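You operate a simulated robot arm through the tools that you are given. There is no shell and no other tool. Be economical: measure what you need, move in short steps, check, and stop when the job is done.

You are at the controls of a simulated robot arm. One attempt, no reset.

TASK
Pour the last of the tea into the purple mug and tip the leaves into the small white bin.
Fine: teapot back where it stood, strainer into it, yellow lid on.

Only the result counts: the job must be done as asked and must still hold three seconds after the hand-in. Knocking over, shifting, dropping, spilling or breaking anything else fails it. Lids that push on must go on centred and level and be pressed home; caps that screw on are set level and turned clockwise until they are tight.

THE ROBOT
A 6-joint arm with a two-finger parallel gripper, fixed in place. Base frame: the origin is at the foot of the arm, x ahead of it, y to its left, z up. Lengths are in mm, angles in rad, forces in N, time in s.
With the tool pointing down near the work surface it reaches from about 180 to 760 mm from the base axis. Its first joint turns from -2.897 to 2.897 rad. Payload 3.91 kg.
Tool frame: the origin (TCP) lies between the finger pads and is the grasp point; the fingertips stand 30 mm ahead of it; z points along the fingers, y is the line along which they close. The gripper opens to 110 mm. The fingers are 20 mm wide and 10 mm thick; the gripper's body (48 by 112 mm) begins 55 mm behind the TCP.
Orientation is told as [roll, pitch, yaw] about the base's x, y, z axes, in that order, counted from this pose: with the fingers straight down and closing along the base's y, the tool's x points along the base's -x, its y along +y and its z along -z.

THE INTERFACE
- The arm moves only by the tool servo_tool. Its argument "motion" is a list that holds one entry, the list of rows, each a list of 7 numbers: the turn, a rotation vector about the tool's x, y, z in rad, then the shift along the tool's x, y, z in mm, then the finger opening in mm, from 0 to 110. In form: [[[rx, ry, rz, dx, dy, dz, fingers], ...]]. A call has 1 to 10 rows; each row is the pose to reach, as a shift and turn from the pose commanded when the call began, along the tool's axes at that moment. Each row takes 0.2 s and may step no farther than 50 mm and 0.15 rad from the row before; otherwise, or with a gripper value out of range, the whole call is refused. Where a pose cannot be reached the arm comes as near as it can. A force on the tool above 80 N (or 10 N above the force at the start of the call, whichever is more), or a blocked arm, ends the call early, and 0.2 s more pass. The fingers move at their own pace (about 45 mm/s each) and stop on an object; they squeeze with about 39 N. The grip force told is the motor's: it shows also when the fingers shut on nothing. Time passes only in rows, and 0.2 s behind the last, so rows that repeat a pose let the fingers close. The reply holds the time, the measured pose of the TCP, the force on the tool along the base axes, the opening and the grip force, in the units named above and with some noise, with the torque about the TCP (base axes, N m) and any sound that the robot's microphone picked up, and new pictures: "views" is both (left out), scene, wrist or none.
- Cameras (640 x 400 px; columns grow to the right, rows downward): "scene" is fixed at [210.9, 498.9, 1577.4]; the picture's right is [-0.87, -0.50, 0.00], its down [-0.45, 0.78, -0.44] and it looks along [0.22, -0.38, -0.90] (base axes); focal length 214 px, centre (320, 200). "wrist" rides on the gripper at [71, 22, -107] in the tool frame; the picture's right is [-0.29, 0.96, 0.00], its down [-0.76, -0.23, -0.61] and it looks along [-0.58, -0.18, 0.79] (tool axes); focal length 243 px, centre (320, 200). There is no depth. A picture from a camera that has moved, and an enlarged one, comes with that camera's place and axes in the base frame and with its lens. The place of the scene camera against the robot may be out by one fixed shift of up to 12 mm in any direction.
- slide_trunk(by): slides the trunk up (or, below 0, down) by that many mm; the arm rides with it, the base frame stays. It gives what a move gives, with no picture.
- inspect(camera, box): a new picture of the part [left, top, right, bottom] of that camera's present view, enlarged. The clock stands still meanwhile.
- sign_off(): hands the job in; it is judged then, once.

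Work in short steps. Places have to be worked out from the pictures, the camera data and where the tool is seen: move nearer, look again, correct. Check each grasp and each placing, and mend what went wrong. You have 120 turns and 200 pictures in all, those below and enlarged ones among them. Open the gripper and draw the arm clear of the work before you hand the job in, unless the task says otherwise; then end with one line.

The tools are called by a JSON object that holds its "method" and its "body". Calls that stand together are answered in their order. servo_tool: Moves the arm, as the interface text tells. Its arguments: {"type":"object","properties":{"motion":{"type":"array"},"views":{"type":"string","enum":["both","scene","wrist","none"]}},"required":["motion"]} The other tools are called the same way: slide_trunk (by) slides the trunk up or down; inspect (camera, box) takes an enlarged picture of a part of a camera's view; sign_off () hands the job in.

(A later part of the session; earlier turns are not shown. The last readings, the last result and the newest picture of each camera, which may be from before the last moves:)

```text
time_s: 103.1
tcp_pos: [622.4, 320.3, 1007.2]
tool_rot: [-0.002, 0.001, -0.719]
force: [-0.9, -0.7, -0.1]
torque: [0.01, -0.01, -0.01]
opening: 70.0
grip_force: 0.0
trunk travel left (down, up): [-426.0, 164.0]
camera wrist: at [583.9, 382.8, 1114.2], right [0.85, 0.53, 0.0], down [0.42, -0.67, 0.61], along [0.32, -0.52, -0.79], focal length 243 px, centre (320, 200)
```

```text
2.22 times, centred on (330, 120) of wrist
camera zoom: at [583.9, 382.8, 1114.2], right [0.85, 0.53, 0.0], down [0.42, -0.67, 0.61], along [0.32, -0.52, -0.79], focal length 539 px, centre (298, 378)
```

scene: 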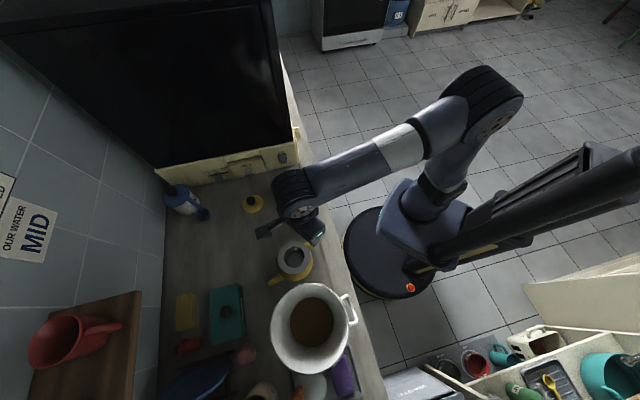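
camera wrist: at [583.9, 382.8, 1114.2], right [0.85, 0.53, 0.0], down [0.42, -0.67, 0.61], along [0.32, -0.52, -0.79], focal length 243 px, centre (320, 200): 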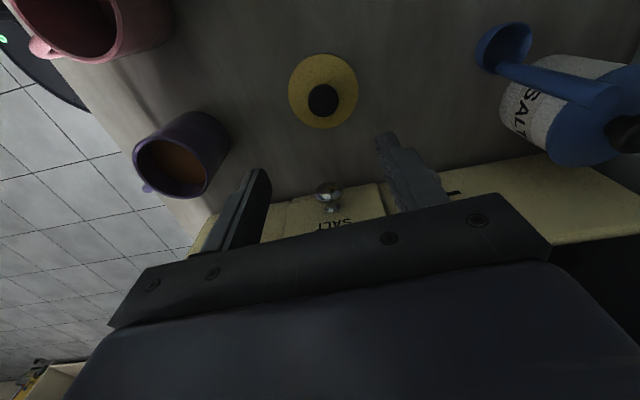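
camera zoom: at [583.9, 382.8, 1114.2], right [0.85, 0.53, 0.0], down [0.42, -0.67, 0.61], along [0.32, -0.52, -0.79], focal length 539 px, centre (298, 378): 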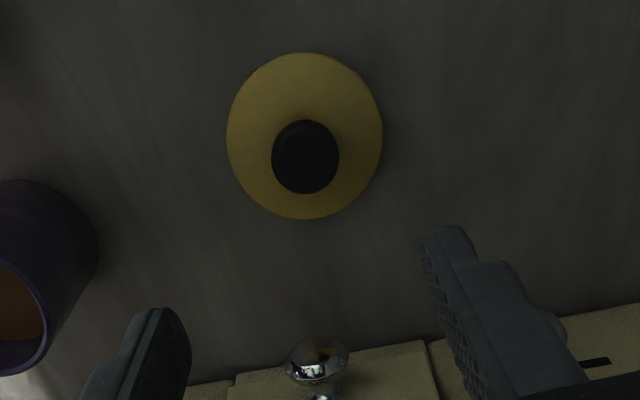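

Lid centre is about (622, 326), knob Ø30 with its top near z 859. I centre and descend to check.

{"method": "servo_tool", "body": {"motion": [[[0, 0, 0, 4, 4, 30, 60], [0, 0, 0, 4, 4, 65, 60], [0, 0, 0, 4, 4, 100, 60]]], "views": "wrist"}}

{"method": "inspect", "body": {"camera": "wrist", "box": [210, 60, 450, 240]}}

```text
time_s: 103.9
tcp_pos: [621.4, 327.6, 908.5]
tool_rot: [-0.002, -0.002, -0.722]
force: [0.2, 1.4, -0.2]
torque: [0.0, 0.01, 0.01]
opening: 59.9
grip_force: 0.0
trunk travel left (down, up): [-426.0, 164.0]
camera wrist: at [584.1, 388.9, 1015.5], right [0.85, 0.53, 0.0], down [0.42, -0.67, 0.61], along [0.32, -0.52, -0.79], focal length 243 px, centre (320, 200)
```

wrist: 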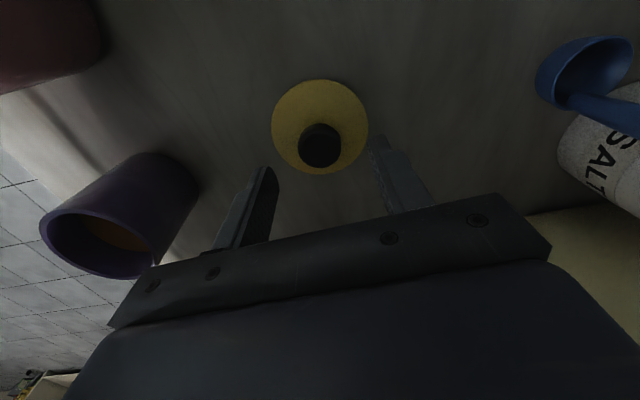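

```text
2.22 times, centred on (330, 150) of wrist
camera zoom: at [584.1, 388.9, 1015.5], right [0.85, 0.53, 0.0], down [0.42, -0.67, 0.61], along [0.32, -0.52, -0.79], focal length 539 px, centre (298, 311)
```

zoom: 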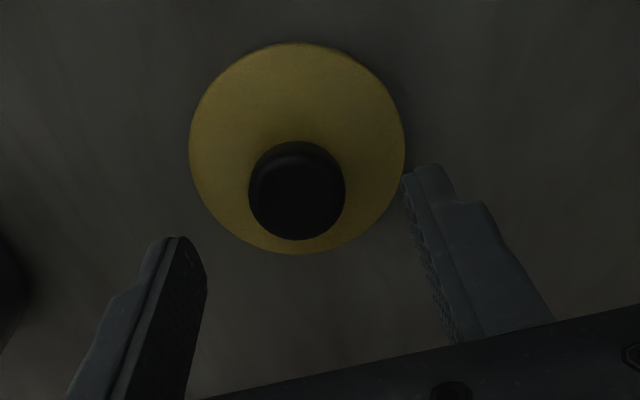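

Knob is on the tool axis. I descend 43 mm and close on it.

{"method": "servo_tool", "body": {"motion": [[[0, 0, 0, 0, 0, 15, 60], [0, 0, 0, 0, 0, 30, 60], [0, 0, 0, 0, 0, 43, 60], [0, 0, 0, 0, 0, 43, 45], [0, 0, 0, 0, 0, 43, 32], [0, 0, 0, 0, 0, 43, 20], [0, 0, 0, 0, 0, 43, 20]]], "views": "wrist"}}

{"method": "inspect", "body": {"camera": "wrist", "box": [210, 60, 450, 240]}}

```text
time_s: 105.5
tcp_pos: [622.1, 323.6, 866.2]
tool_rot: [-0.001, -0.001, -0.722]
force: [-0.6, -0.7, 0.1]
torque: [0.04, -0.02, 0.03]
opening: 30.6
grip_force: 39.3
trunk travel left (down, up): [-426.0, 164.0]
camera wrist: at [583.6, 387.2, 972.2], right [0.85, 0.53, 0.0], down [0.42, -0.67, 0.61], along [0.32, -0.52, -0.79], focal length 243 px, centre (320, 200)
```

wrist: 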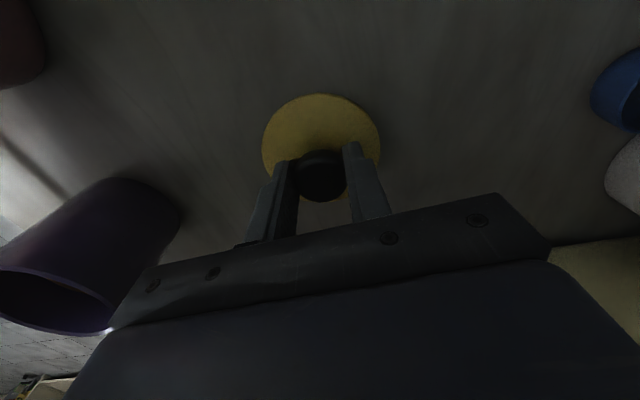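

```text
2.22 times, centred on (330, 150) of wrist
camera zoom: at [583.6, 387.2, 972.2], right [0.85, 0.53, 0.0], down [0.42, -0.67, 0.61], along [0.32, -0.52, -0.79], focal length 539 px, centre (298, 311)
```

zoom: 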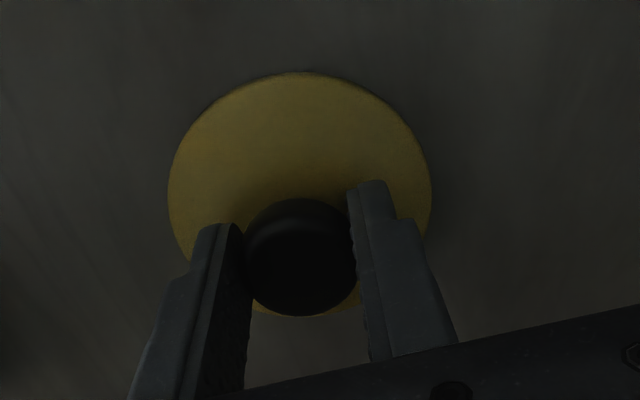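

Knob gripped (30.6 mm, 39 N). I lift and check that the lid hangs level.

{"method": "servo_tool", "body": {"motion": [[[0, 0, 0, 0, 0, -8, 20], [0, 0, 0, 0, 0, -25, 20], [0, 0, 0, 0, 0, -50, 20], [0, 0, 0, 0, 0, -85, 20], [0, 0, 0, 0, 0, -120, 20], [0, 0, 0, 0, 0, -160, 20], [0, 0, 0, 0, 0, -160, 20]]]}}

{"method": "inspect", "body": {"camera": "wrist", "box": [210, 60, 450, 240]}}

{"method": "inspect", "body": {"camera": "scene", "box": [200, 160, 300, 250]}}

```text
time_s: 107.1
tcp_pos: [622.9, 323.6, 1026.5]
tool_rot: [0.0, -0.001, -0.719]
force: [-1.1, -0.1, -0.3]
torque: [-0.04, -0.04, -0.03]
opening: 30.2
grip_force: 39.4
trunk travel left (down, up): [-426.0, 164.0]
camera wrist: at [585.2, 387.4, 1133.3], right [0.85, 0.53, 0.0], down [0.42, -0.67, 0.61], along [0.32, -0.52, -0.79], focal length 243 px, centre (320, 200)
```

scene: 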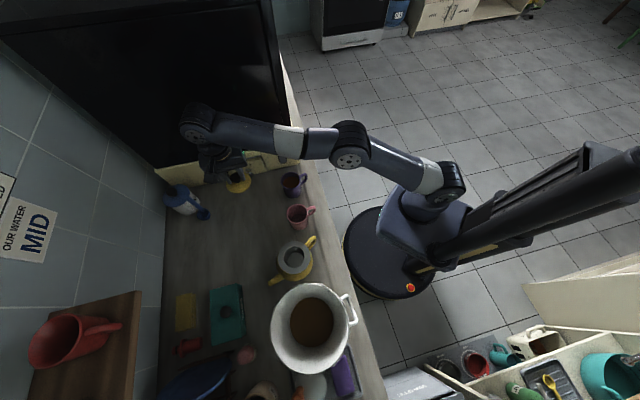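
wrist: 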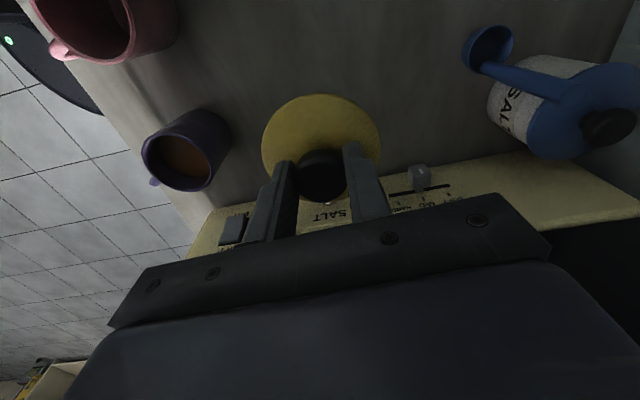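

```text
2.22 times, centred on (330, 150) of wrist
camera zoom: at [585.2, 387.4, 1133.3], right [0.85, 0.53, 0.0], down [0.42, -0.67, 0.61], along [0.32, -0.52, -0.79], focal length 539 px, centre (298, 311)
```

zoom: 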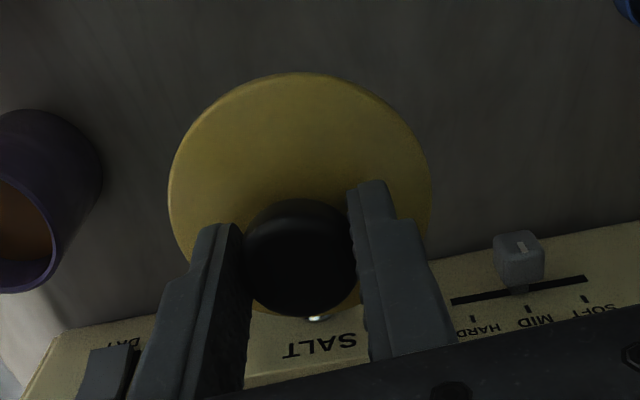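

```text
4.44 times, centred on (250, 205) of scene
camera zoom: at [210.9, 498.9, 1577.4], right [-0.87, -0.5, 0.0], down [-0.45, 0.78, -0.44], along [0.22, -0.38, -0.9], focal length 953 px, centre (631, 178)
```

zoom: 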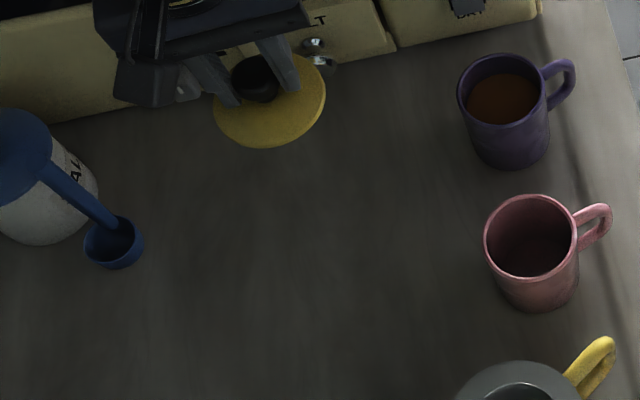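

The lid hangs level and unmoved in the grip. I carry it over the strainer at about (355, 425), staying high, to measure alignment in one view.

{"method": "servo_tool", "body": {"motion": [[[0, 0, 0, 30, -11, 0, 20], [0, 0, 0, 70, -26, 0, 20], [0, 0, 0, 112, -42, 0, 20], [0, 0, 0, 154, -58, 0, 20], [0, 0, 0, 196, -74, 0, 20], [0, 0, 0, 235, -88, 0, 20], [0, 0, 0, 267, -100, 0, 20], [0, 0, 0, 267, -100, 20, 20]]], "views": "wrist"}}

{"method": "inspect", "body": {"camera": "wrist", "box": [210, 20, 450, 220]}}

{"method": "inspect", "body": {"camera": "scene", "box": [240, 210, 340, 300]}}

```text
time_s: 108.9
tcp_pos: [354.7, 427.3, 1003.7]
tool_rot: [-0.001, -0.002, -0.721]
force: [0.1, -0.6, 0.0]
torque: [-0.02, 0.01, 0.0]
opening: 30.4
grip_force: 39.0
trunk travel left (down, up): [-426.0, 164.0]
camera wrist: at [316.7, 490.5, 1111.5], right [0.85, 0.53, 0.0], down [0.42, -0.67, 0.61], along [0.32, -0.52, -0.79], focal length 243 px, centre (320, 200)
```

wrist: 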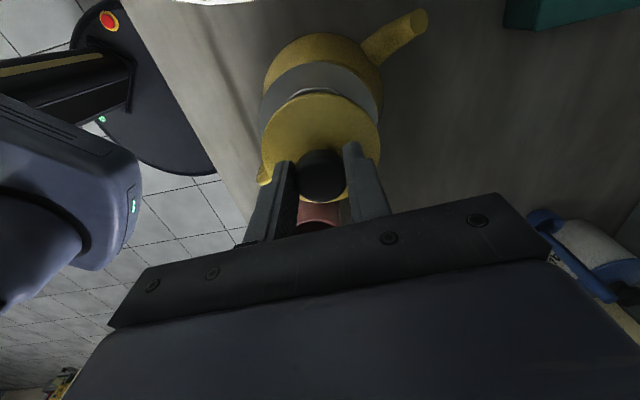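

```text
2.00 times, centred on (330, 120) of wrist
camera zoom: at [316.7, 490.5, 1111.5], right [0.85, 0.53, 0.0], down [0.42, -0.67, 0.61], along [0.32, -0.52, -0.79], focal length 485 px, centre (300, 360)
```

zoom: 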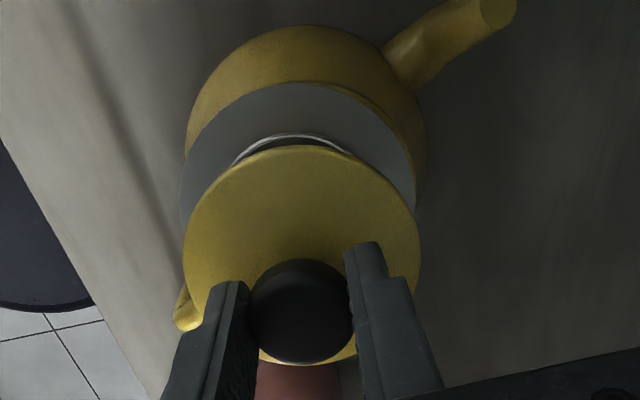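

```text
4.44 times, centred on (290, 255) of scene
camera zoom: at [210.9, 498.9, 1577.4], right [-0.87, -0.5, 0.0], down [-0.45, 0.78, -0.44], along [0.22, -0.38, -0.9], focal length 953 px, centre (453, -44)
```

zoom: 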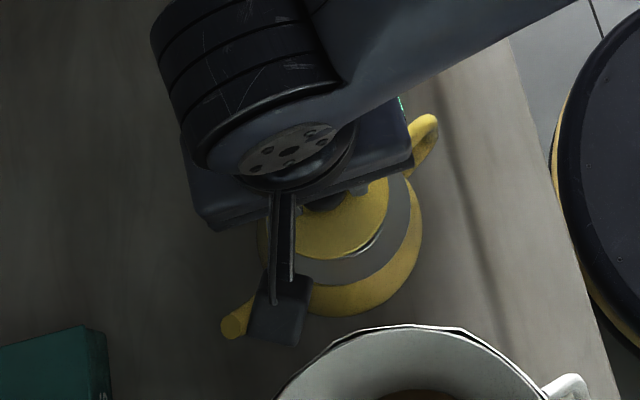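

In the same view the strainer's centre and lid agree within ~2 mm; I shift (−0.5, −1.7) and lower to z 968 to re-measure.

{"method": "servo_tool", "body": {"motion": [[[0, 0, 0, -0.5, -1.7, 10, 20], [0, 0, 0, -0.5, -1.7, 20, 20], [0, 0, 0, -0.5, -1.7, 30, 20], [0, 0, 0, -0.5, -1.7, 36, 20]]], "views": "wrist"}}

{"method": "inspect", "body": {"camera": "wrist", "box": [210, 40, 450, 220]}}

```text
time_s: 109.9
tcp_pos: [354.6, 425.7, 968.2]
tool_rot: [-0.001, 0.001, -0.721]
force: [-0.1, 0.9, -1.4]
torque: [0.02, 0.03, -0.01]
opening: 30.3
grip_force: 38.8
trunk travel left (down, up): [-426.0, 164.0]
camera wrist: at [316.5, 488.6, 1075.9], right [0.85, 0.53, 0.0], down [0.42, -0.67, 0.61], along [0.32, -0.52, -0.79], focal length 243 px, centre (320, 200)
```

wrist: 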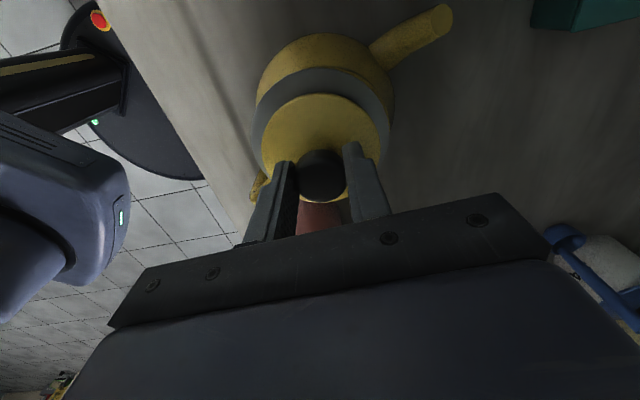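

```text
2.22 times, centred on (330, 130) of wrist
camera zoom: at [316.5, 488.6, 1075.9], right [0.85, 0.53, 0.0], down [0.42, -0.67, 0.61], along [0.32, -0.52, -0.79], focal length 539 px, centre (298, 356)
```

zoom: 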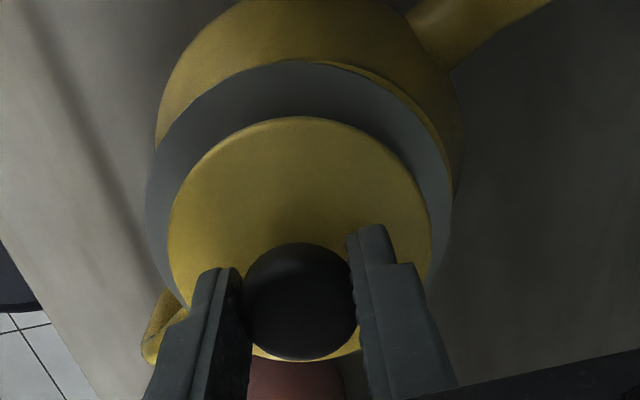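

Lid and strainer are now concentric within about 1 mm. I lower gently until contact.

{"method": "servo_tool", "body": {"motion": [[[0, 0, 0, 0, 0, 5, 20], [0, 0, 0, 0, 0, 10, 20], [0, 0, 0, 0, 0, 14, 20]]], "views": "none"}}

{"method": "servo_tool", "body": {"motion": [[[0, 0, 0, 0, 0, 1.5, 20], [0, 0, 0, 0, 0, 3, 20], [0, 0, 0, 0, 0, 4.5, 20]]], "views": "wrist"}}

{"method": "inspect", "body": {"camera": "wrist", "box": [210, 40, 450, 220]}}

```text
time_s: 110.7
tcp_pos: [353.9, 425.5, 954.9]
tool_rot: [0.002, 0.001, -0.722]
force: [-0.9, -0.2, 4.8]
torque: [-0.19, 0.02, -0.02]
opening: 30.3
grip_force: 38.9
trunk travel left (down, up): [-426.0, 164.0]
```

```text
time_s: 111.5
tcp_pos: [354.3, 425.3, 952.1]
tool_rot: [0.005, -0.001, -0.72]
force: [1.9, 3.6, 25.1]
torque: [0.06, -0.07, 0.01]
opening: 30.4
grip_force: 38.9
trunk travel left (down, up): [-426.0, 164.0]
camera wrist: at [316.3, 487.7, 1059.5], right [0.85, 0.53, 0.0], down [0.42, -0.68, 0.61], along [0.32, -0.51, -0.79], focal length 243 px, centre (320, 200)
```

wrist: 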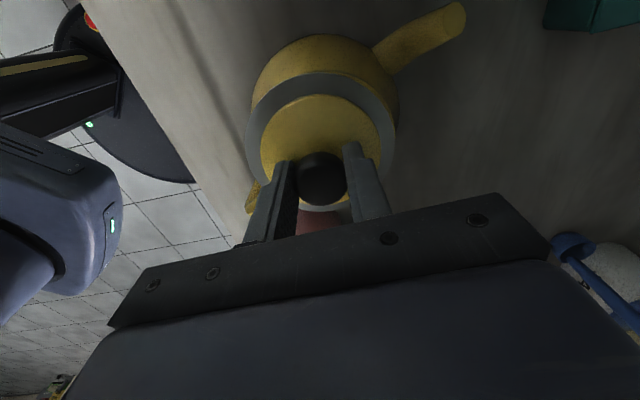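

```text
2.22 times, centred on (330, 130) of wrist
camera zoom: at [316.3, 487.7, 1059.5], right [0.85, 0.53, 0.0], down [0.42, -0.68, 0.61], along [0.32, -0.51, -0.79], focal length 539 px, centre (298, 356)
```

zoom: 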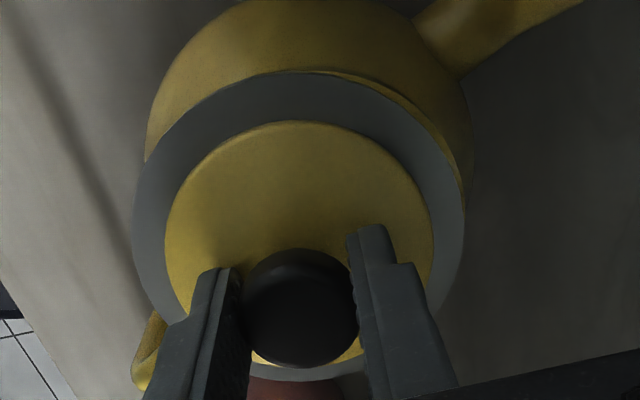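

Contact and 25 N at 952. I press further in small steps to push it home, watching for a step or a sound.

{"method": "servo_tool", "body": {"motion": [[[0, 0, 0, 0, 0, 2, 20], [0, 0, 0, 0, 0, 4, 20], [0, 0, 0, 0, 0, 5, 20]]], "views": "wrist"}}

{"method": "inspect", "body": {"camera": "wrist", "box": [210, 40, 450, 220]}}

```text
time_s: 112.3
tcp_pos: [354.7, 423.8, 949.4]
tool_rot: [0.006, 0.0, -0.721]
force: [2.1, 2.5, 39.4]
torque: [-0.28, -0.02, -0.01]
opening: 30.3
grip_force: 39.1
trunk travel left (down, up): [-426.0, 164.0]
camera wrist: at [315.9, 487.3, 1055.8], right [0.85, 0.53, 0.01], down [0.42, -0.68, 0.61], along [0.32, -0.51, -0.79], focal length 243 px, centre (320, 200)
```

wrist: 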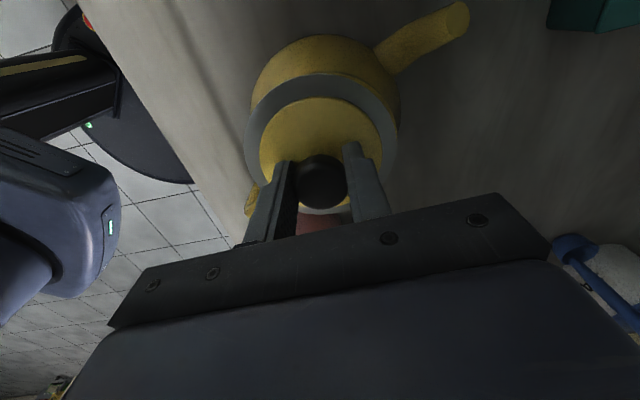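

```text
2.22 times, centred on (330, 130) of wrist
camera zoom: at [315.9, 487.3, 1055.8], right [0.85, 0.53, 0.01], down [0.42, -0.68, 0.61], along [0.32, -0.51, -0.79], focal length 539 px, centre (298, 356)
```

zoom: 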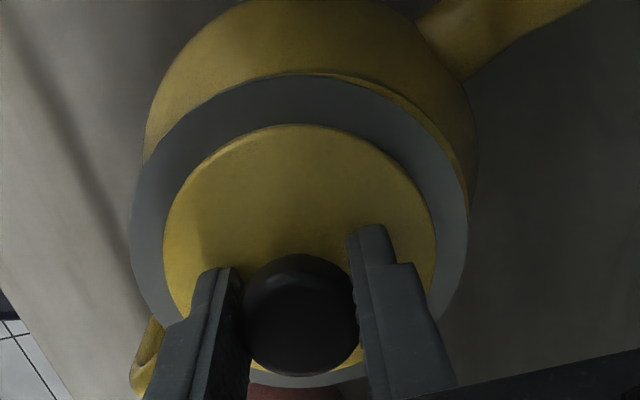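

The fingers begin to slip down the knob at 39 N, so the lid is bearing. I release, rise, and look at how it sits.

{"method": "servo_tool", "body": {"motion": [[[0, 0, 0, 0, 0, -3, 20], [0, 0, 0, 0, 0, -3, 40], [0, 0, 0, 0, 0, -3, 55], [0, 0, 0, 0, 0, -15, 60], [0, 0, 0, 0, 0, -40, 60], [0, 0, 0, -30, 0, -70, 60], [0, 0, 0, -60, 0, -90, 60]]]}}

{"method": "inspect", "body": {"camera": "wrist", "box": [210, 0, 450, 150]}}

{"method": "inspect", "body": {"camera": "scene", "box": [240, 210, 340, 300]}}

```text
time_s: 113.9
tcp_pos: [400.5, 386.1, 1037.2]
tool_rot: [0.0, -0.003, -0.721]
force: [0.7, -0.4, -0.5]
torque: [-0.01, 0.01, 0.02]
opening: 59.9
grip_force: 0.1
trunk travel left (down, up): [-426.0, 164.0]
camera wrist: at [361.9, 448.3, 1143.4], right [0.85, 0.53, 0.0], down [0.42, -0.67, 0.61], along [0.32, -0.52, -0.79], focal length 243 px, centre (320, 200)
```

scene: 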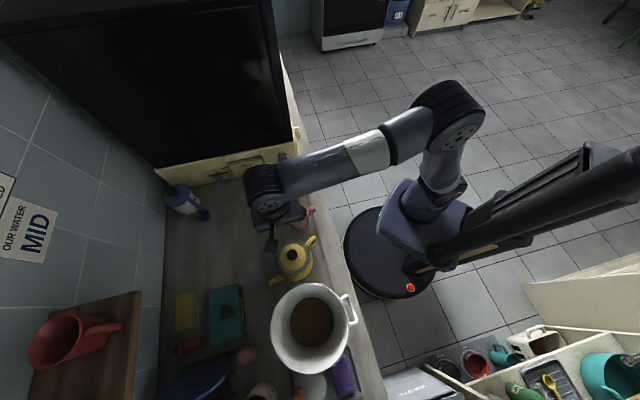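
wrist: 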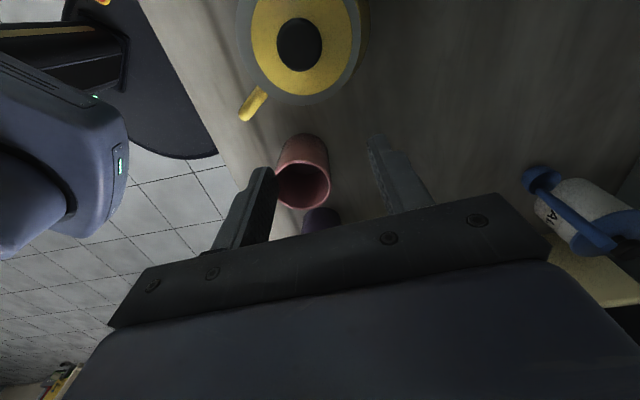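

```text
2.67 times, centred on (330, 75) of wrist
camera zoom: at [361.9, 448.3, 1143.4], right [0.85, 0.53, 0.0], down [0.42, -0.67, 0.61], along [0.32, -0.52, -0.79], focal length 647 px, centre (293, 533)
```

zoom: 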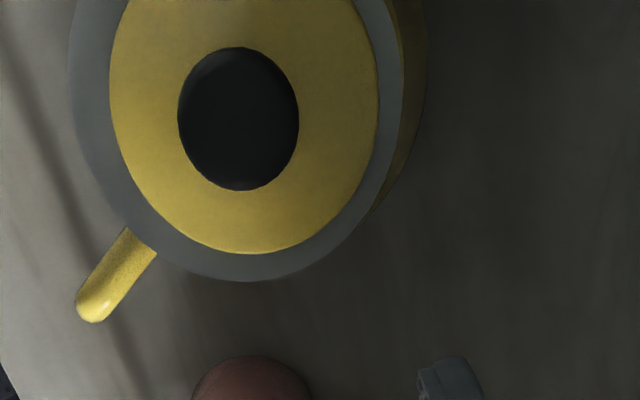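

```text
4.44 times, centred on (290, 255) of scene
camera zoom: at [210.9, 498.9, 1577.4], right [-0.87, -0.5, 0.0], down [-0.45, 0.78, -0.44], along [0.22, -0.38, -0.9], focal length 953 px, centre (453, -44)
```

zoom: 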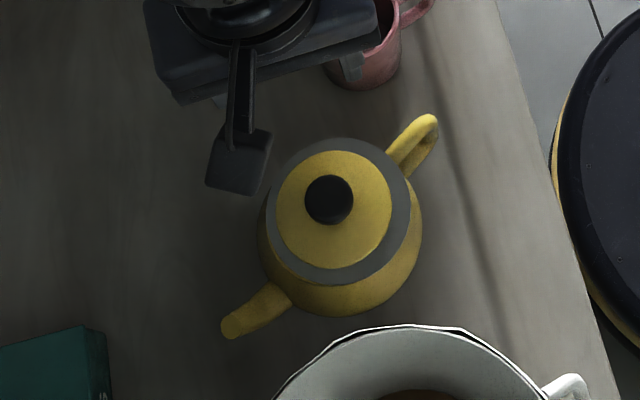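

The lid sits level on the strainer, but lid and strainer look a few mm off the pot's centre. I zoom in to quantify.

{"method": "inspect", "body": {"camera": "scene", "box": [265, 235, 320, 285]}}

{"method": "inspect", "body": {"camera": "wrist", "box": [225, 0, 385, 130]}}

```text
8.00 times, centred on (292, 260) of scene
camera zoom: at [210.9, 498.9, 1577.4], right [-0.87, -0.5, 0.0], down [-0.45, 0.78, -0.44], along [0.22, -0.38, -0.9], focal length 1716 px, centre (540, -280)
```

zoom: 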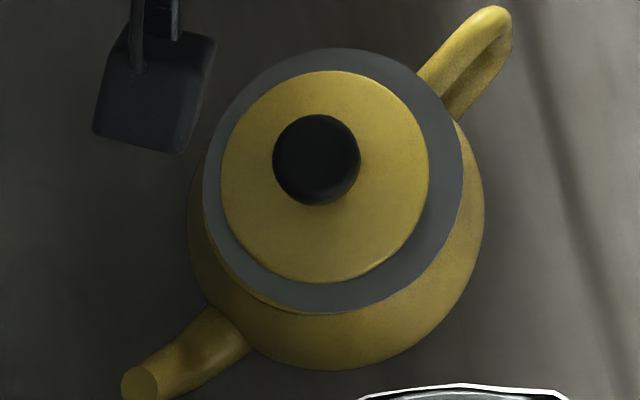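

```text
3.08 times, centred on (305, 65) of wrist
camera zoom: at [361.9, 448.3, 1143.4], right [0.85, 0.53, 0.0], down [0.42, -0.67, 0.61], along [0.32, -0.52, -0.79], focal length 746 px, centre (366, 615)
```

zoom: 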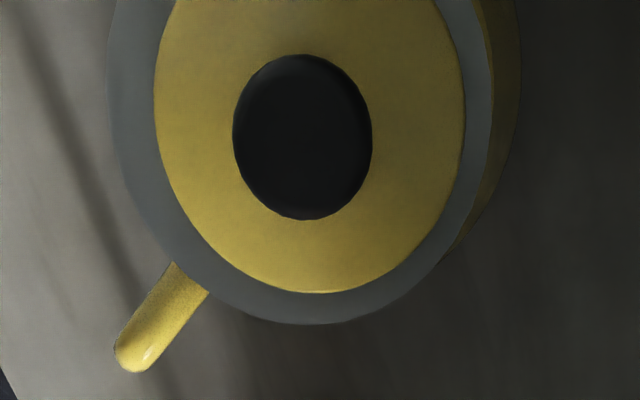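

Lid sits ~3.5 mm and strainer ~6 mm off the pot's axis, toward the robot side. I regrip the knob and nudge both back along tool +y.

{"method": "servo_tool", "body": {"motion": [[[0, 0, 0, 30, 0, 20, 60], [0, 0, 0, 60, 0, 40, 60], [0, 0, 0, 60, 0, 65, 60], [0, 0, 0, 60, 0, 86, 60], [0, 0, 0, 60, 0, 86, 40], [0, 0, 0, 60, 0, 86, 25], [0, 0, 0, 60, 0, 86, 20], [0, 0, 0, 60, 0, 86, 20]]], "views": "none"}}

{"method": "servo_tool", "body": {"motion": [[[0, 0, 0, 0, 1.5, 0, 20], [0, 0, 0, -0.5, 3, 0, 20], [0, 0, 0, -1, 4.5, 0, 20], [0, 0, 0, -1.5, 6, 0, 20]]], "views": "wrist"}}

{"method": "inspect", "body": {"camera": "wrist", "box": [210, 40, 450, 220]}}

```text
time_s: 115.7
tcp_pos: [355.0, 424.6, 950.3]
tool_rot: [-0.002, -0.003, -0.72]
force: [-0.1, 0.3, 0.6]
torque: [0.0, 0.0, -0.02]
opening: 30.3
grip_force: 39.4
trunk travel left (down, up): [-426.0, 164.0]
```

```text
time_s: 116.7
tcp_pos: [359.9, 428.5, 949.7]
tool_rot: [0.0, -0.001, -0.723]
force: [-1.0, -0.5, 0.1]
torque: [0.03, 0.04, 0.0]
opening: 30.4
grip_force: 39.5
trunk travel left (down, up): [-426.0, 164.0]
camera wrist: at [322.0, 491.5, 1057.1], right [0.85, 0.53, 0.0], down [0.42, -0.67, 0.61], along [0.32, -0.52, -0.79], focal length 243 px, centre (320, 200)
```

wrist: 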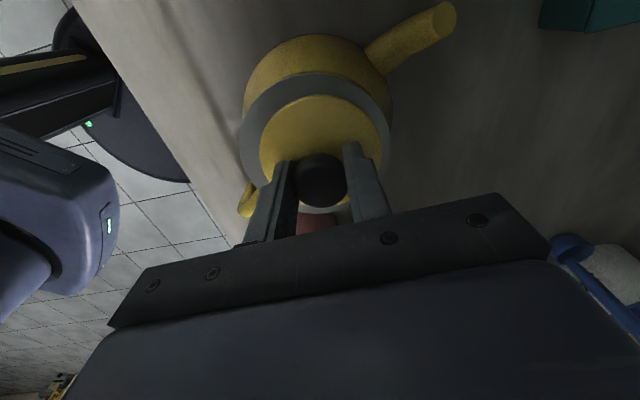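

```text
2.22 times, centred on (330, 130) of wrist
camera zoom: at [322.0, 491.5, 1057.1], right [0.85, 0.53, 0.0], down [0.42, -0.67, 0.61], along [0.32, -0.52, -0.79], focal length 539 px, centre (298, 356)
```

zoom: 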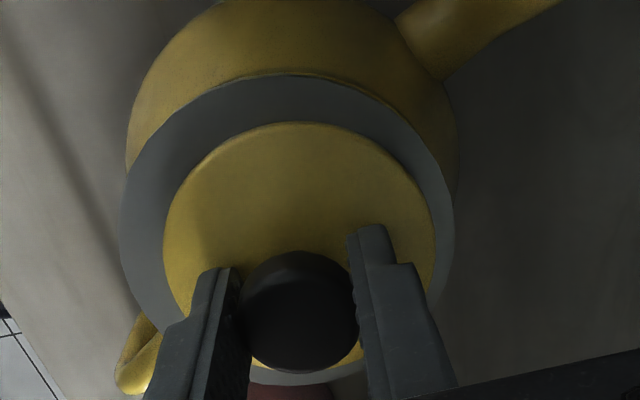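

The lid's plug pushed the strainer about 2.7 mm. I push 3.5 mm more, then bring the lid back 3.4 mm to be concentric.

{"method": "servo_tool", "body": {"motion": [[[0, 0, 0, 0, 1.5, 0, 20], [0, 0, 0, 0, 3.5, 0, 20], [0, 0, 0, 0, 3.5, 0, 20], [0, 0, 0, 0, 2, 0, 20], [0, 0, 0, 0, 0.3, 0, 20], [0, 0, 0, 0, 0.3, 0, 20]]], "views": "wrist"}}

{"method": "inspect", "body": {"camera": "wrist", "box": [210, 40, 450, 220]}}

```text
time_s: 118.1
tcp_pos: [361.5, 429.8, 950.1]
tool_rot: [0.001, 0.0, -0.72]
force: [2.3, 0.9, 5.0]
torque: [-0.02, -0.03, -0.02]
opening: 30.6
grip_force: 38.9
trunk travel left (down, up): [-426.0, 164.0]
camera wrist: at [322.4, 492.2, 1057.0], right [0.85, 0.53, 0.0], down [0.42, -0.68, 0.61], along [0.32, -0.52, -0.79], focal length 243 px, centre (320, 200)
```

wrist: 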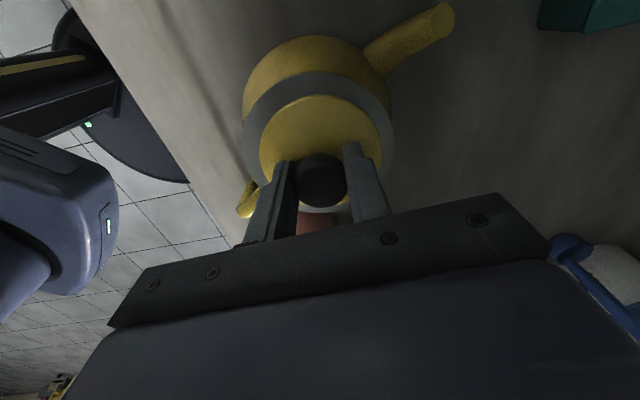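

```text
2.22 times, centred on (330, 130) of wrist
camera zoom: at [322.4, 492.2, 1057.0], right [0.85, 0.53, 0.0], down [0.42, -0.68, 0.61], along [0.32, -0.52, -0.79], focal length 539 px, centre (298, 356)
```

zoom: 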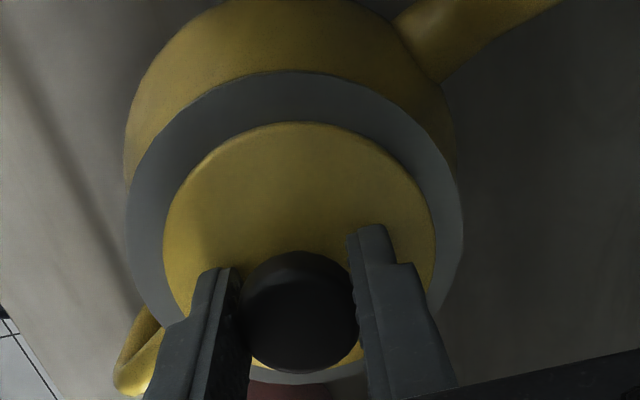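

{"method": "servo_tool", "body": {"motion": [[[0, 0, 0, 0, -1.4, 0, 20], [0, 0, 0, 0, -1.4, 1.5, 20], [0, 0, 0, 0, -1.4, 3.5, 20], [0, 0, 0, 0, -1.4, 0, 20], [0, 0, 0, 0, -1.4, 0, 40], [0, 0, 0, 0, -1.4, 0, 58], [0, 0, 0, 0, -1.4, -20, 60], [0, 0, 0, 0, -1.4, -55, 60], [0, 0, 0, -40, 0, -80, 60], [0, 0, 0, -75, 0, -90, 60]]], "views": "wrist"}}

{"method": "inspect", "body": {"camera": "scene", "box": [265, 235, 320, 285]}}

{"method": "inspect", "body": {"camera": "wrist", "box": [210, 0, 400, 130]}}

```text
time_s: 120.3
tcp_pos: [415.1, 383.1, 1040.0]
tool_rot: [0.0, 0.0, -0.72]
force: [-0.4, 0.4, -0.9]
torque: [-0.02, -0.01, 0.04]
opening: 60.1
grip_force: 0.0
trunk travel left (down, up): [-426.0, 164.0]
camera wrist: at [377.6, 444.9, 1147.5], right [0.85, 0.53, 0.0], down [0.42, -0.67, 0.61], along [0.32, -0.52, -0.79], focal length 243 px, centre (320, 200)
```

wrist: 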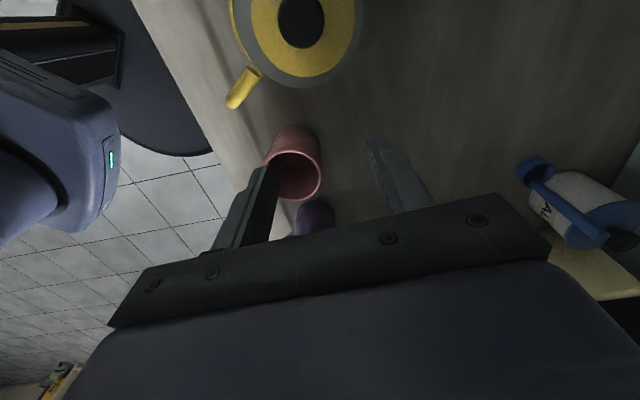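

```text
8.00 times, centred on (292, 260) of scene
camera zoom: at [210.9, 498.9, 1577.4], right [-0.87, -0.5, 0.0], down [-0.45, 0.78, -0.44], along [0.22, -0.38, -0.9], focal length 1716 px, centre (540, -280)
```

zoom: 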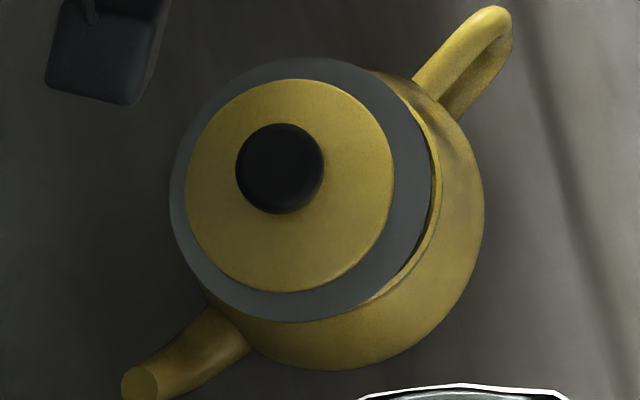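

```text
3.08 times, centred on (305, 65) of wrist
camera zoom: at [377.6, 444.9, 1147.5], right [0.85, 0.53, 0.0], down [0.42, -0.67, 0.61], along [0.32, -0.52, -0.79], focal length 746 px, centre (366, 615)
```

zoom: 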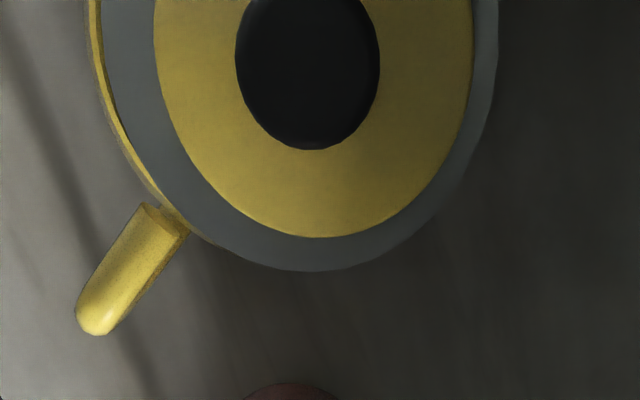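

The strainer over-shifted and slipped with one side inside the rim. I'll undo it cleanly: take the lid off again, re-seat the strainer, then re-lid. First I regrip the knob.

{"method": "servo_tool", "body": {"motion": [[[0, 0, 0, 36, 4, 10, 60], [0, 0, 0, 72, 7.7, 30, 60], [0, 0, 0, 72, 7.7, 60, 60], [0, 0, 0, 72, 7.7, 88, 60], [0, 0, 0, 72, 7.7, 88, 60]]], "views": "wrist"}}

{"method": "inspect", "body": {"camera": "wrist", "box": [210, 40, 450, 220]}}

```text
time_s: 121.5
tcp_pos: [366.4, 433.7, 951.9]
tool_rot: [0.0, 0.0, -0.72]
force: [0.0, -0.2, 0.4]
torque: [0.0, -0.01, 0.01]
opening: 60.2
grip_force: 0.1
trunk travel left (down, up): [-426.0, 164.0]
camera wrist: at [328.3, 496.5, 1058.9], right [0.85, 0.53, 0.0], down [0.42, -0.67, 0.61], along [0.32, -0.52, -0.79], focal length 243 px, centre (320, 200)
```

wrist: 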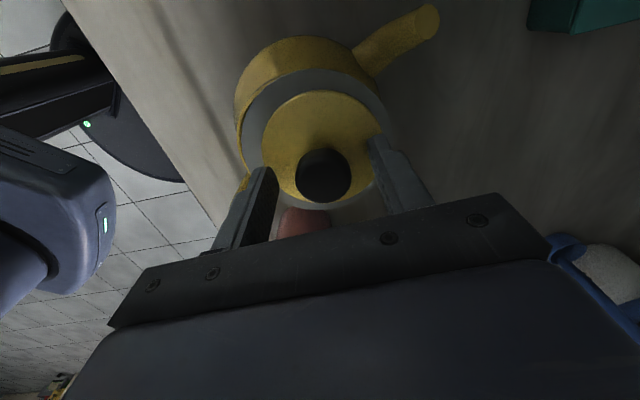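

```text
2.22 times, centred on (330, 130) of wrist
camera zoom: at [328.3, 496.5, 1058.9], right [0.85, 0.53, 0.0], down [0.42, -0.67, 0.61], along [0.32, -0.52, -0.79], focal length 539 px, centre (298, 356)
```

zoom: 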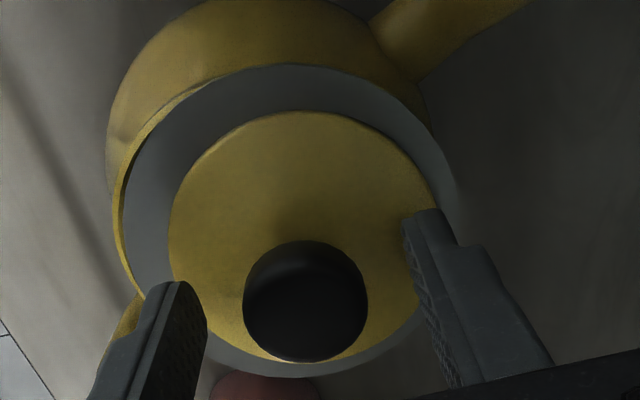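

{"method": "servo_tool", "body": {"motion": [[[0, 0, 0, 0, 0, 0, 42], [0, 0, 0, 0, 0, 0, 30], [0, 0, 0, 0, 0, 0, 20], [0, 0, 0, 0, 0, 0, 20], [0, 0, 0, 0, 0, -10, 20], [0, 0, 0, 0, 0, -25, 20], [0, 0, 0, 0, 0, -50, 20], [0, 0, 0, 0, 0, -80, 20]]], "views": "wrist"}}

{"method": "inspect", "body": {"camera": "wrist", "box": [210, 20, 450, 220]}}

{"method": "inspect", "body": {"camera": "scene", "box": [265, 235, 320, 285]}}

```text
time_s: 123.3
tcp_pos: [366.9, 433.6, 1030.5]
tool_rot: [-0.001, -0.002, -0.721]
force: [0.5, -0.4, 0.2]
torque: [-0.03, -0.01, -0.05]
opening: 30.6
grip_force: 39.2
trunk travel left (down, up): [-426.0, 164.0]
camera wrist: at [329.4, 496.0, 1138.2], right [0.85, 0.53, 0.0], down [0.42, -0.67, 0.61], along [0.32, -0.52, -0.79], focal length 243 px, centre (320, 200)
```

wrist: 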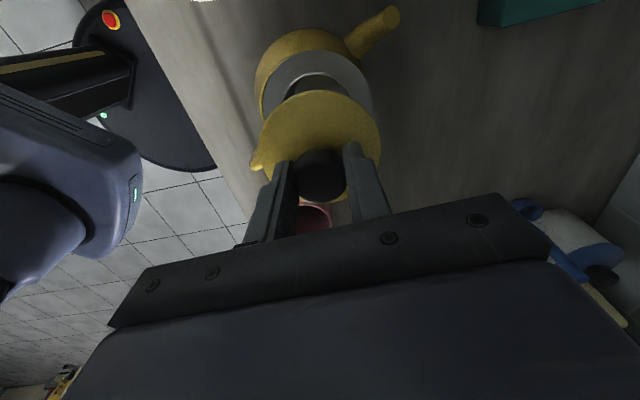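

```text
2.00 times, centred on (330, 120) of wrist
camera zoom: at [329.4, 496.0, 1138.2], right [0.85, 0.53, 0.0], down [0.42, -0.67, 0.61], along [0.32, -0.52, -0.79], focal length 485 px, centre (300, 360)
```

zoom: 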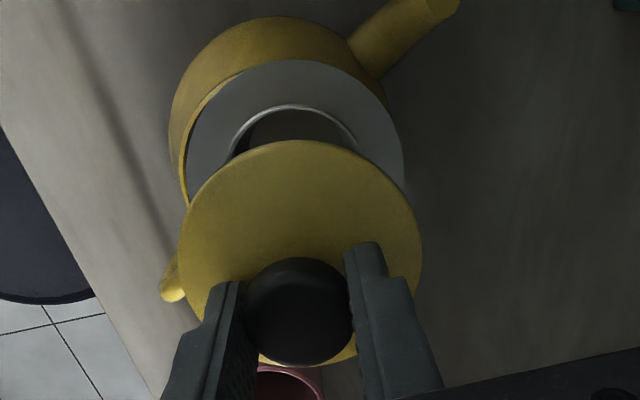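

```text
8.00 times, centred on (292, 260) of scene
camera zoom: at [210.9, 498.9, 1577.4], right [-0.87, -0.5, 0.0], down [-0.45, 0.78, -0.44], along [0.22, -0.38, -0.9], focal length 1716 px, centre (540, -280)
```

zoom: 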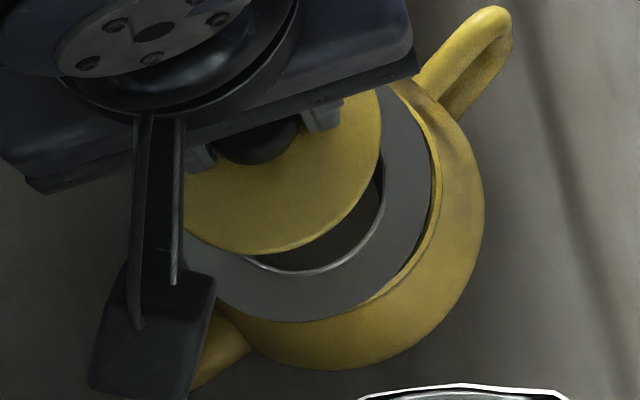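

Lid is in hand; I set it down temporarily on the free counter where the strainer stood, near (541, 400).

{"method": "servo_tool", "body": {"motion": [[[0, 0, 0, -38, 22, 0, 20], [0, 0, 0, -76, 45, 0, 20], [0, 0, 0, -115, 68, 0, 20], [0, 0, 0, -153, 90, 0, 20], [0, 0, 0, -153, 90, 35, 20], [0, 0, 0, -153, 90, 75, 20], [0, 0, 0, -153, 90, 115, 20], [0, 0, 0, -153, 90, 145, 20], [0, 0, 0, -153, 90, 156, 20], [0, 0, 0, -153, 90, 161, 20]]], "views": "none"}}

{"method": "servo_tool", "body": {"motion": [[[0, 0, 0, 0, 0, 1.5, 20], [0, 0, 0, 0, 0, 3, 20]]], "views": "none"}}

```text
time_s: 125.5
tcp_pos: [540.8, 397.8, 870.8]
tool_rot: [0.0, -0.001, -0.722]
force: [0.1, -0.5, -0.7]
torque: [0.01, 0.01, -0.02]
opening: 30.5
grip_force: 39.0
trunk travel left (down, up): [-426.0, 164.0]
```

```text
time_s: 126.1
tcp_pos: [541.3, 399.4, 867.9]
tool_rot: [0.001, -0.003, -0.721]
force: [0.3, 0.2, -0.6]
torque: [0.02, 0.0, 0.0]
opening: 30.3
grip_force: 38.6
trunk travel left (down, up): [-426.0, 164.0]
```

{"method": "servo_tool", "body": {"motion": [[[0, 0, 0, 0, 0, 1.5, 20], [0, 0, 0, 0, 0, 3, 20], [0, 0, 0, 0, 0, 4, 20]]], "views": "none"}}

```text
time_s: 126.9
tcp_pos: [541.8, 400.1, 863.4]
tool_rot: [0.0, 0.0, -0.722]
force: [-0.3, 0.1, -1.4]
torque: [0.0, 0.0, -0.05]
opening: 30.6
grip_force: 38.9
trunk travel left (down, up): [-426.0, 164.0]
```

{"method": "servo_tool", "body": {"motion": [[[0, 0, 0, 0, 0, 1.5, 20], [0, 0, 0, 0, 0, 3, 20], [0, 0, 0, 0, 0, 4, 20]]], "views": "wrist"}}

{"method": "inspect", "body": {"camera": "wrist", "box": [210, 40, 450, 220]}}

```text
time_s: 127.7
tcp_pos: [542.4, 400.1, 860.3]
tool_rot: [0.002, -0.003, -0.72]
force: [-2.6, -0.8, 7.5]
torque: [-0.09, 0.15, 0.0]
opening: 30.5
grip_force: 38.3
trunk travel left (down, up): [-426.0, 164.0]
camera wrist: at [503.9, 462.4, 968.2], right [0.85, 0.53, 0.0], down [0.42, -0.68, 0.61], along [0.32, -0.52, -0.79], focal length 243 px, centre (320, 200)
```

wrist: 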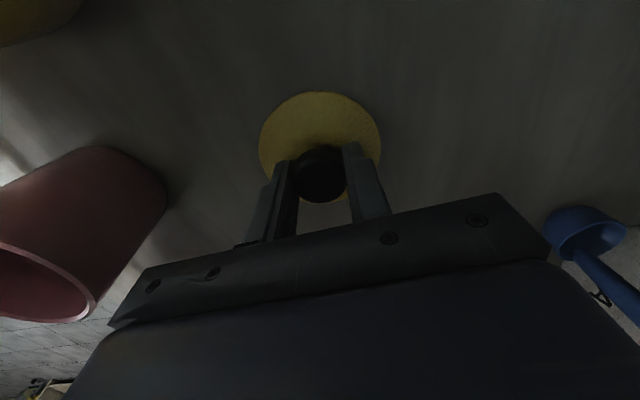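

```text
2.22 times, centred on (330, 130) of wrist
camera zoom: at [503.9, 462.4, 968.2], right [0.85, 0.53, 0.0], down [0.42, -0.68, 0.61], along [0.32, -0.52, -0.79], focal length 539 px, centre (298, 356)
```

zoom: 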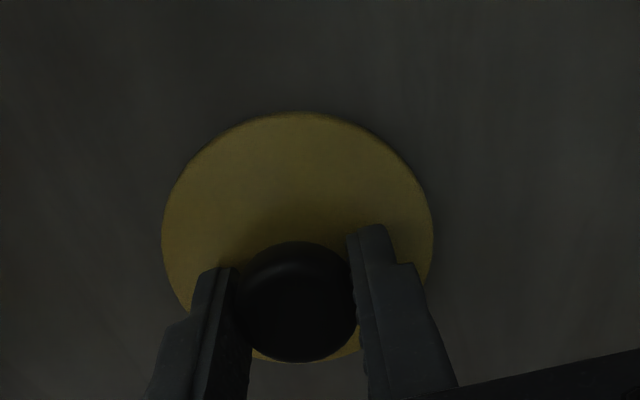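

Lid rests on the counter. I release, rise, and return above the strainer with fingers narrowed; I'll hold the cup from inside by spreading the fingers.

{"method": "servo_tool", "body": {"motion": [[[0, 0, 0, 0, 0, -1, 40], [0, 0, 0, 0, 0, -1, 58], [0, 0, 0, 0, 0, -25, 60], [0, 0, 0, 0, 0, -65, 50], [0, 0, 0, 0, 0, -110, 30], [0, 0, 0, 40, -24, -130, 12], [0, 0, 0, 80, -48, -130, 12], [0, 0, 0, 120, -72, -130, 12], [0, 0, 0, 156, -93.5, -130, 12], [0, 0, 0, 156, -93.5, -130, 12]]], "views": "wrist"}}

{"method": "inspect", "body": {"camera": "wrist", "box": [210, 0, 450, 200]}}

{"method": "inspect", "body": {"camera": "scene", "box": [220, 190, 320, 285]}}

```text
refused: row 6 steps farther than a row can; nothing moved
```

```text
2.00 times, centred on (330, 100) of wrist
camera zoom: at [503.9, 462.4, 968.2], right [0.85, 0.53, 0.0], down [0.42, -0.68, 0.61], along [0.32, -0.52, -0.79], focal length 485 px, centre (300, 400)
```

zoom: 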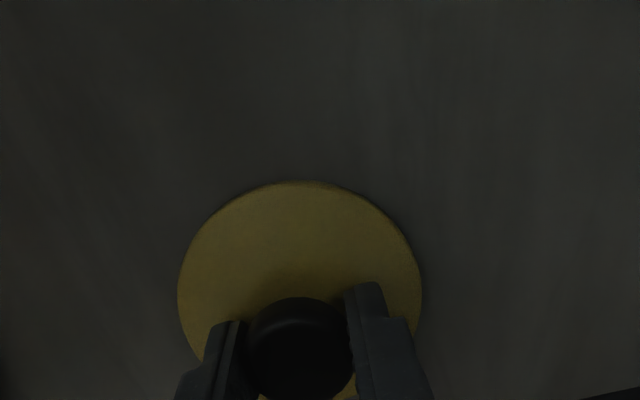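

```text
4.21 times, centred on (270, 238) of scene
camera zoom: at [210.9, 498.9, 1577.4], right [-0.87, -0.5, 0.0], down [-0.45, 0.78, -0.44], along [0.22, -0.38, -0.9], focal length 903 px, centre (530, 42)
```

zoom: 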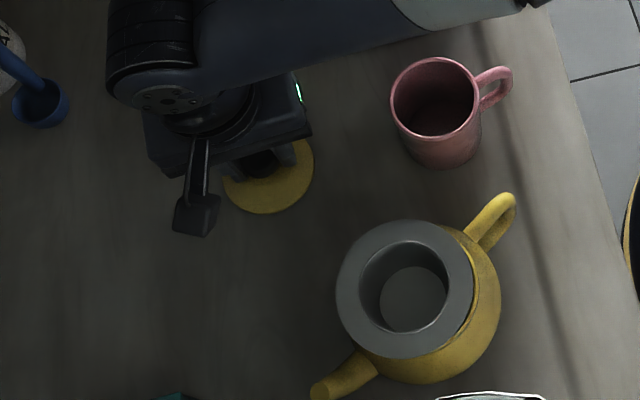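

{"method": "servo_tool", "body": {"motion": [[[0, 0, 0, 0, 0, -1, 40], [0, 0, 0, 0, 0, -1, 58], [0, 0, 0, 0, 0, -25, 60], [0, 0, 0, 0, 0, -65, 50], [0, 0, 0, 0, 0, -110, 30], [0, 0, 0, 35, -21, -130, 12], [0, 0, 0, 75, -45, -130, 12], [0, 0, 0, 115, -69, -130, 12], [0, 0, 0, 156, -93.5, -130, 12], [0, 0, 0, 156, -93.5, -130, 12]]], "views": "wrist"}}

{"method": "inspect", "body": {"camera": "wrist", "box": [210, 0, 450, 200]}}

```text
time_s: 129.9
tcp_pos: [362.6, 430.9, 990.7]
tool_rot: [0.0, -0.002, -0.722]
force: [0.7, 0.8, 0.7]
torque: [0.02, 0.0, 0.04]
opening: 12.3
grip_force: 0.0
trunk travel left (down, up): [-426.0, 164.0]
camera wrist: at [324.5, 494.4, 1097.0], right [0.85, 0.53, 0.0], down [0.42, -0.67, 0.61], along [0.32, -0.52, -0.79], focal length 243 px, centre (320, 200)
```

wrist: 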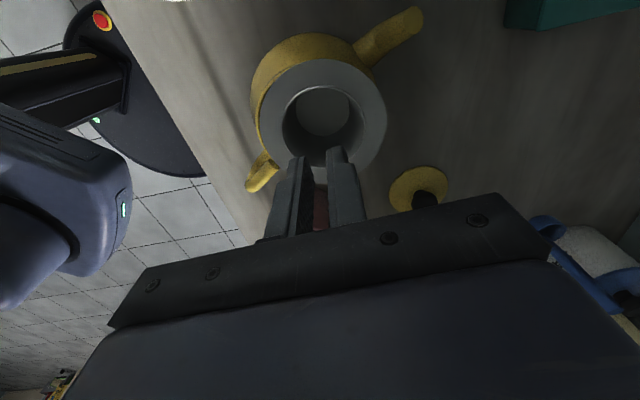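

```text
2.00 times, centred on (330, 100) of wrist
camera zoom: at [324.5, 494.4, 1097.0], right [0.85, 0.53, 0.0], down [0.42, -0.67, 0.61], along [0.32, -0.52, -0.79], focal length 485 px, centre (300, 400)
```

zoom: 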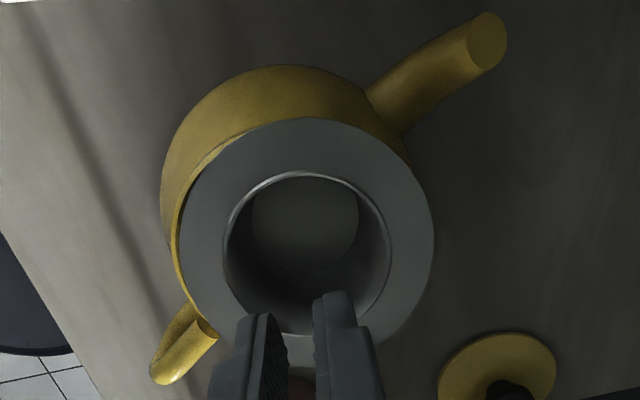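

{"method": "servo_tool", "body": {"motion": [[[0, 0, 0, 1.3, 3.6, 15, 12], [0, 0, 0, 1.3, 3.6, 30, 12], [0, 0, 0, 1.3, 3.6, 48, 12], [0, 0, 0, 1.3, 3.6, 65, 12], [0, 0, 0, 1.3, 3.6, 65, 30], [0, 0, 0, 1.3, 3.6, 65, 45], [0, 0, 0, 1.3, 3.6, 65, 55], [0, 0, 0, 1.3, 3.6, 65, 55]]], "views": "wrist"}}

{"method": "inspect", "body": {"camera": "wrist", "box": [210, 40, 450, 240]}}

```text
time_s: 131.7
tcp_pos: [364.6, 435.4, 924.6]
tool_rot: [-0.001, -0.001, -0.722]
force: [-2.0, -1.1, 0.0]
torque: [-0.05, 0.04, -0.04]
opening: 35.4
grip_force: 0.0
trunk travel left (down, up): [-426.0, 164.0]
camera wrist: at [325.9, 498.5, 1031.5], right [0.85, 0.53, 0.0], down [0.42, -0.67, 0.61], along [0.32, -0.52, -0.79], focal length 243 px, centre (320, 200)
```

wrist: 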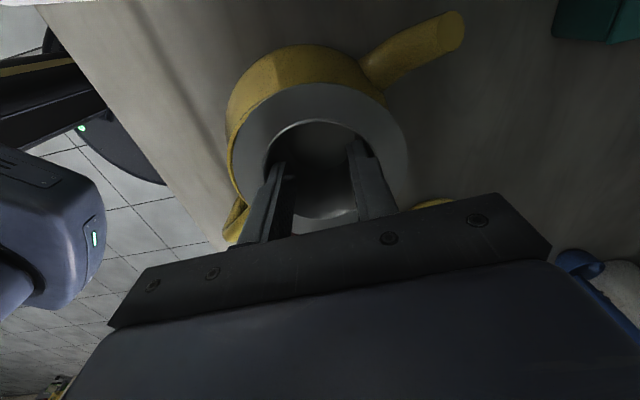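

```text
2.00 times, centred on (330, 140) of wrist
camera zoom: at [325.9, 498.5, 1031.5], right [0.85, 0.53, 0.0], down [0.42, -0.67, 0.61], along [0.32, -0.52, -0.79], focal length 485 px, centre (300, 320)
```

zoom: 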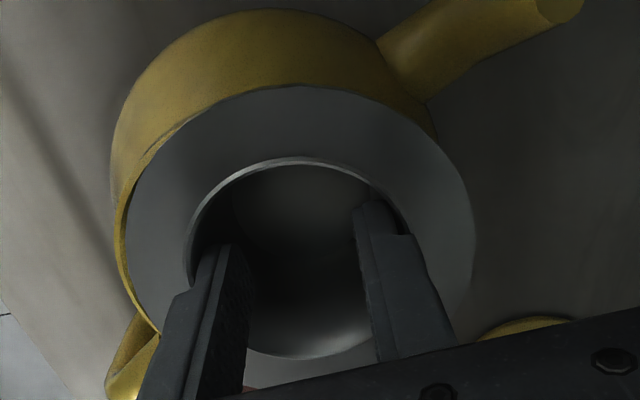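

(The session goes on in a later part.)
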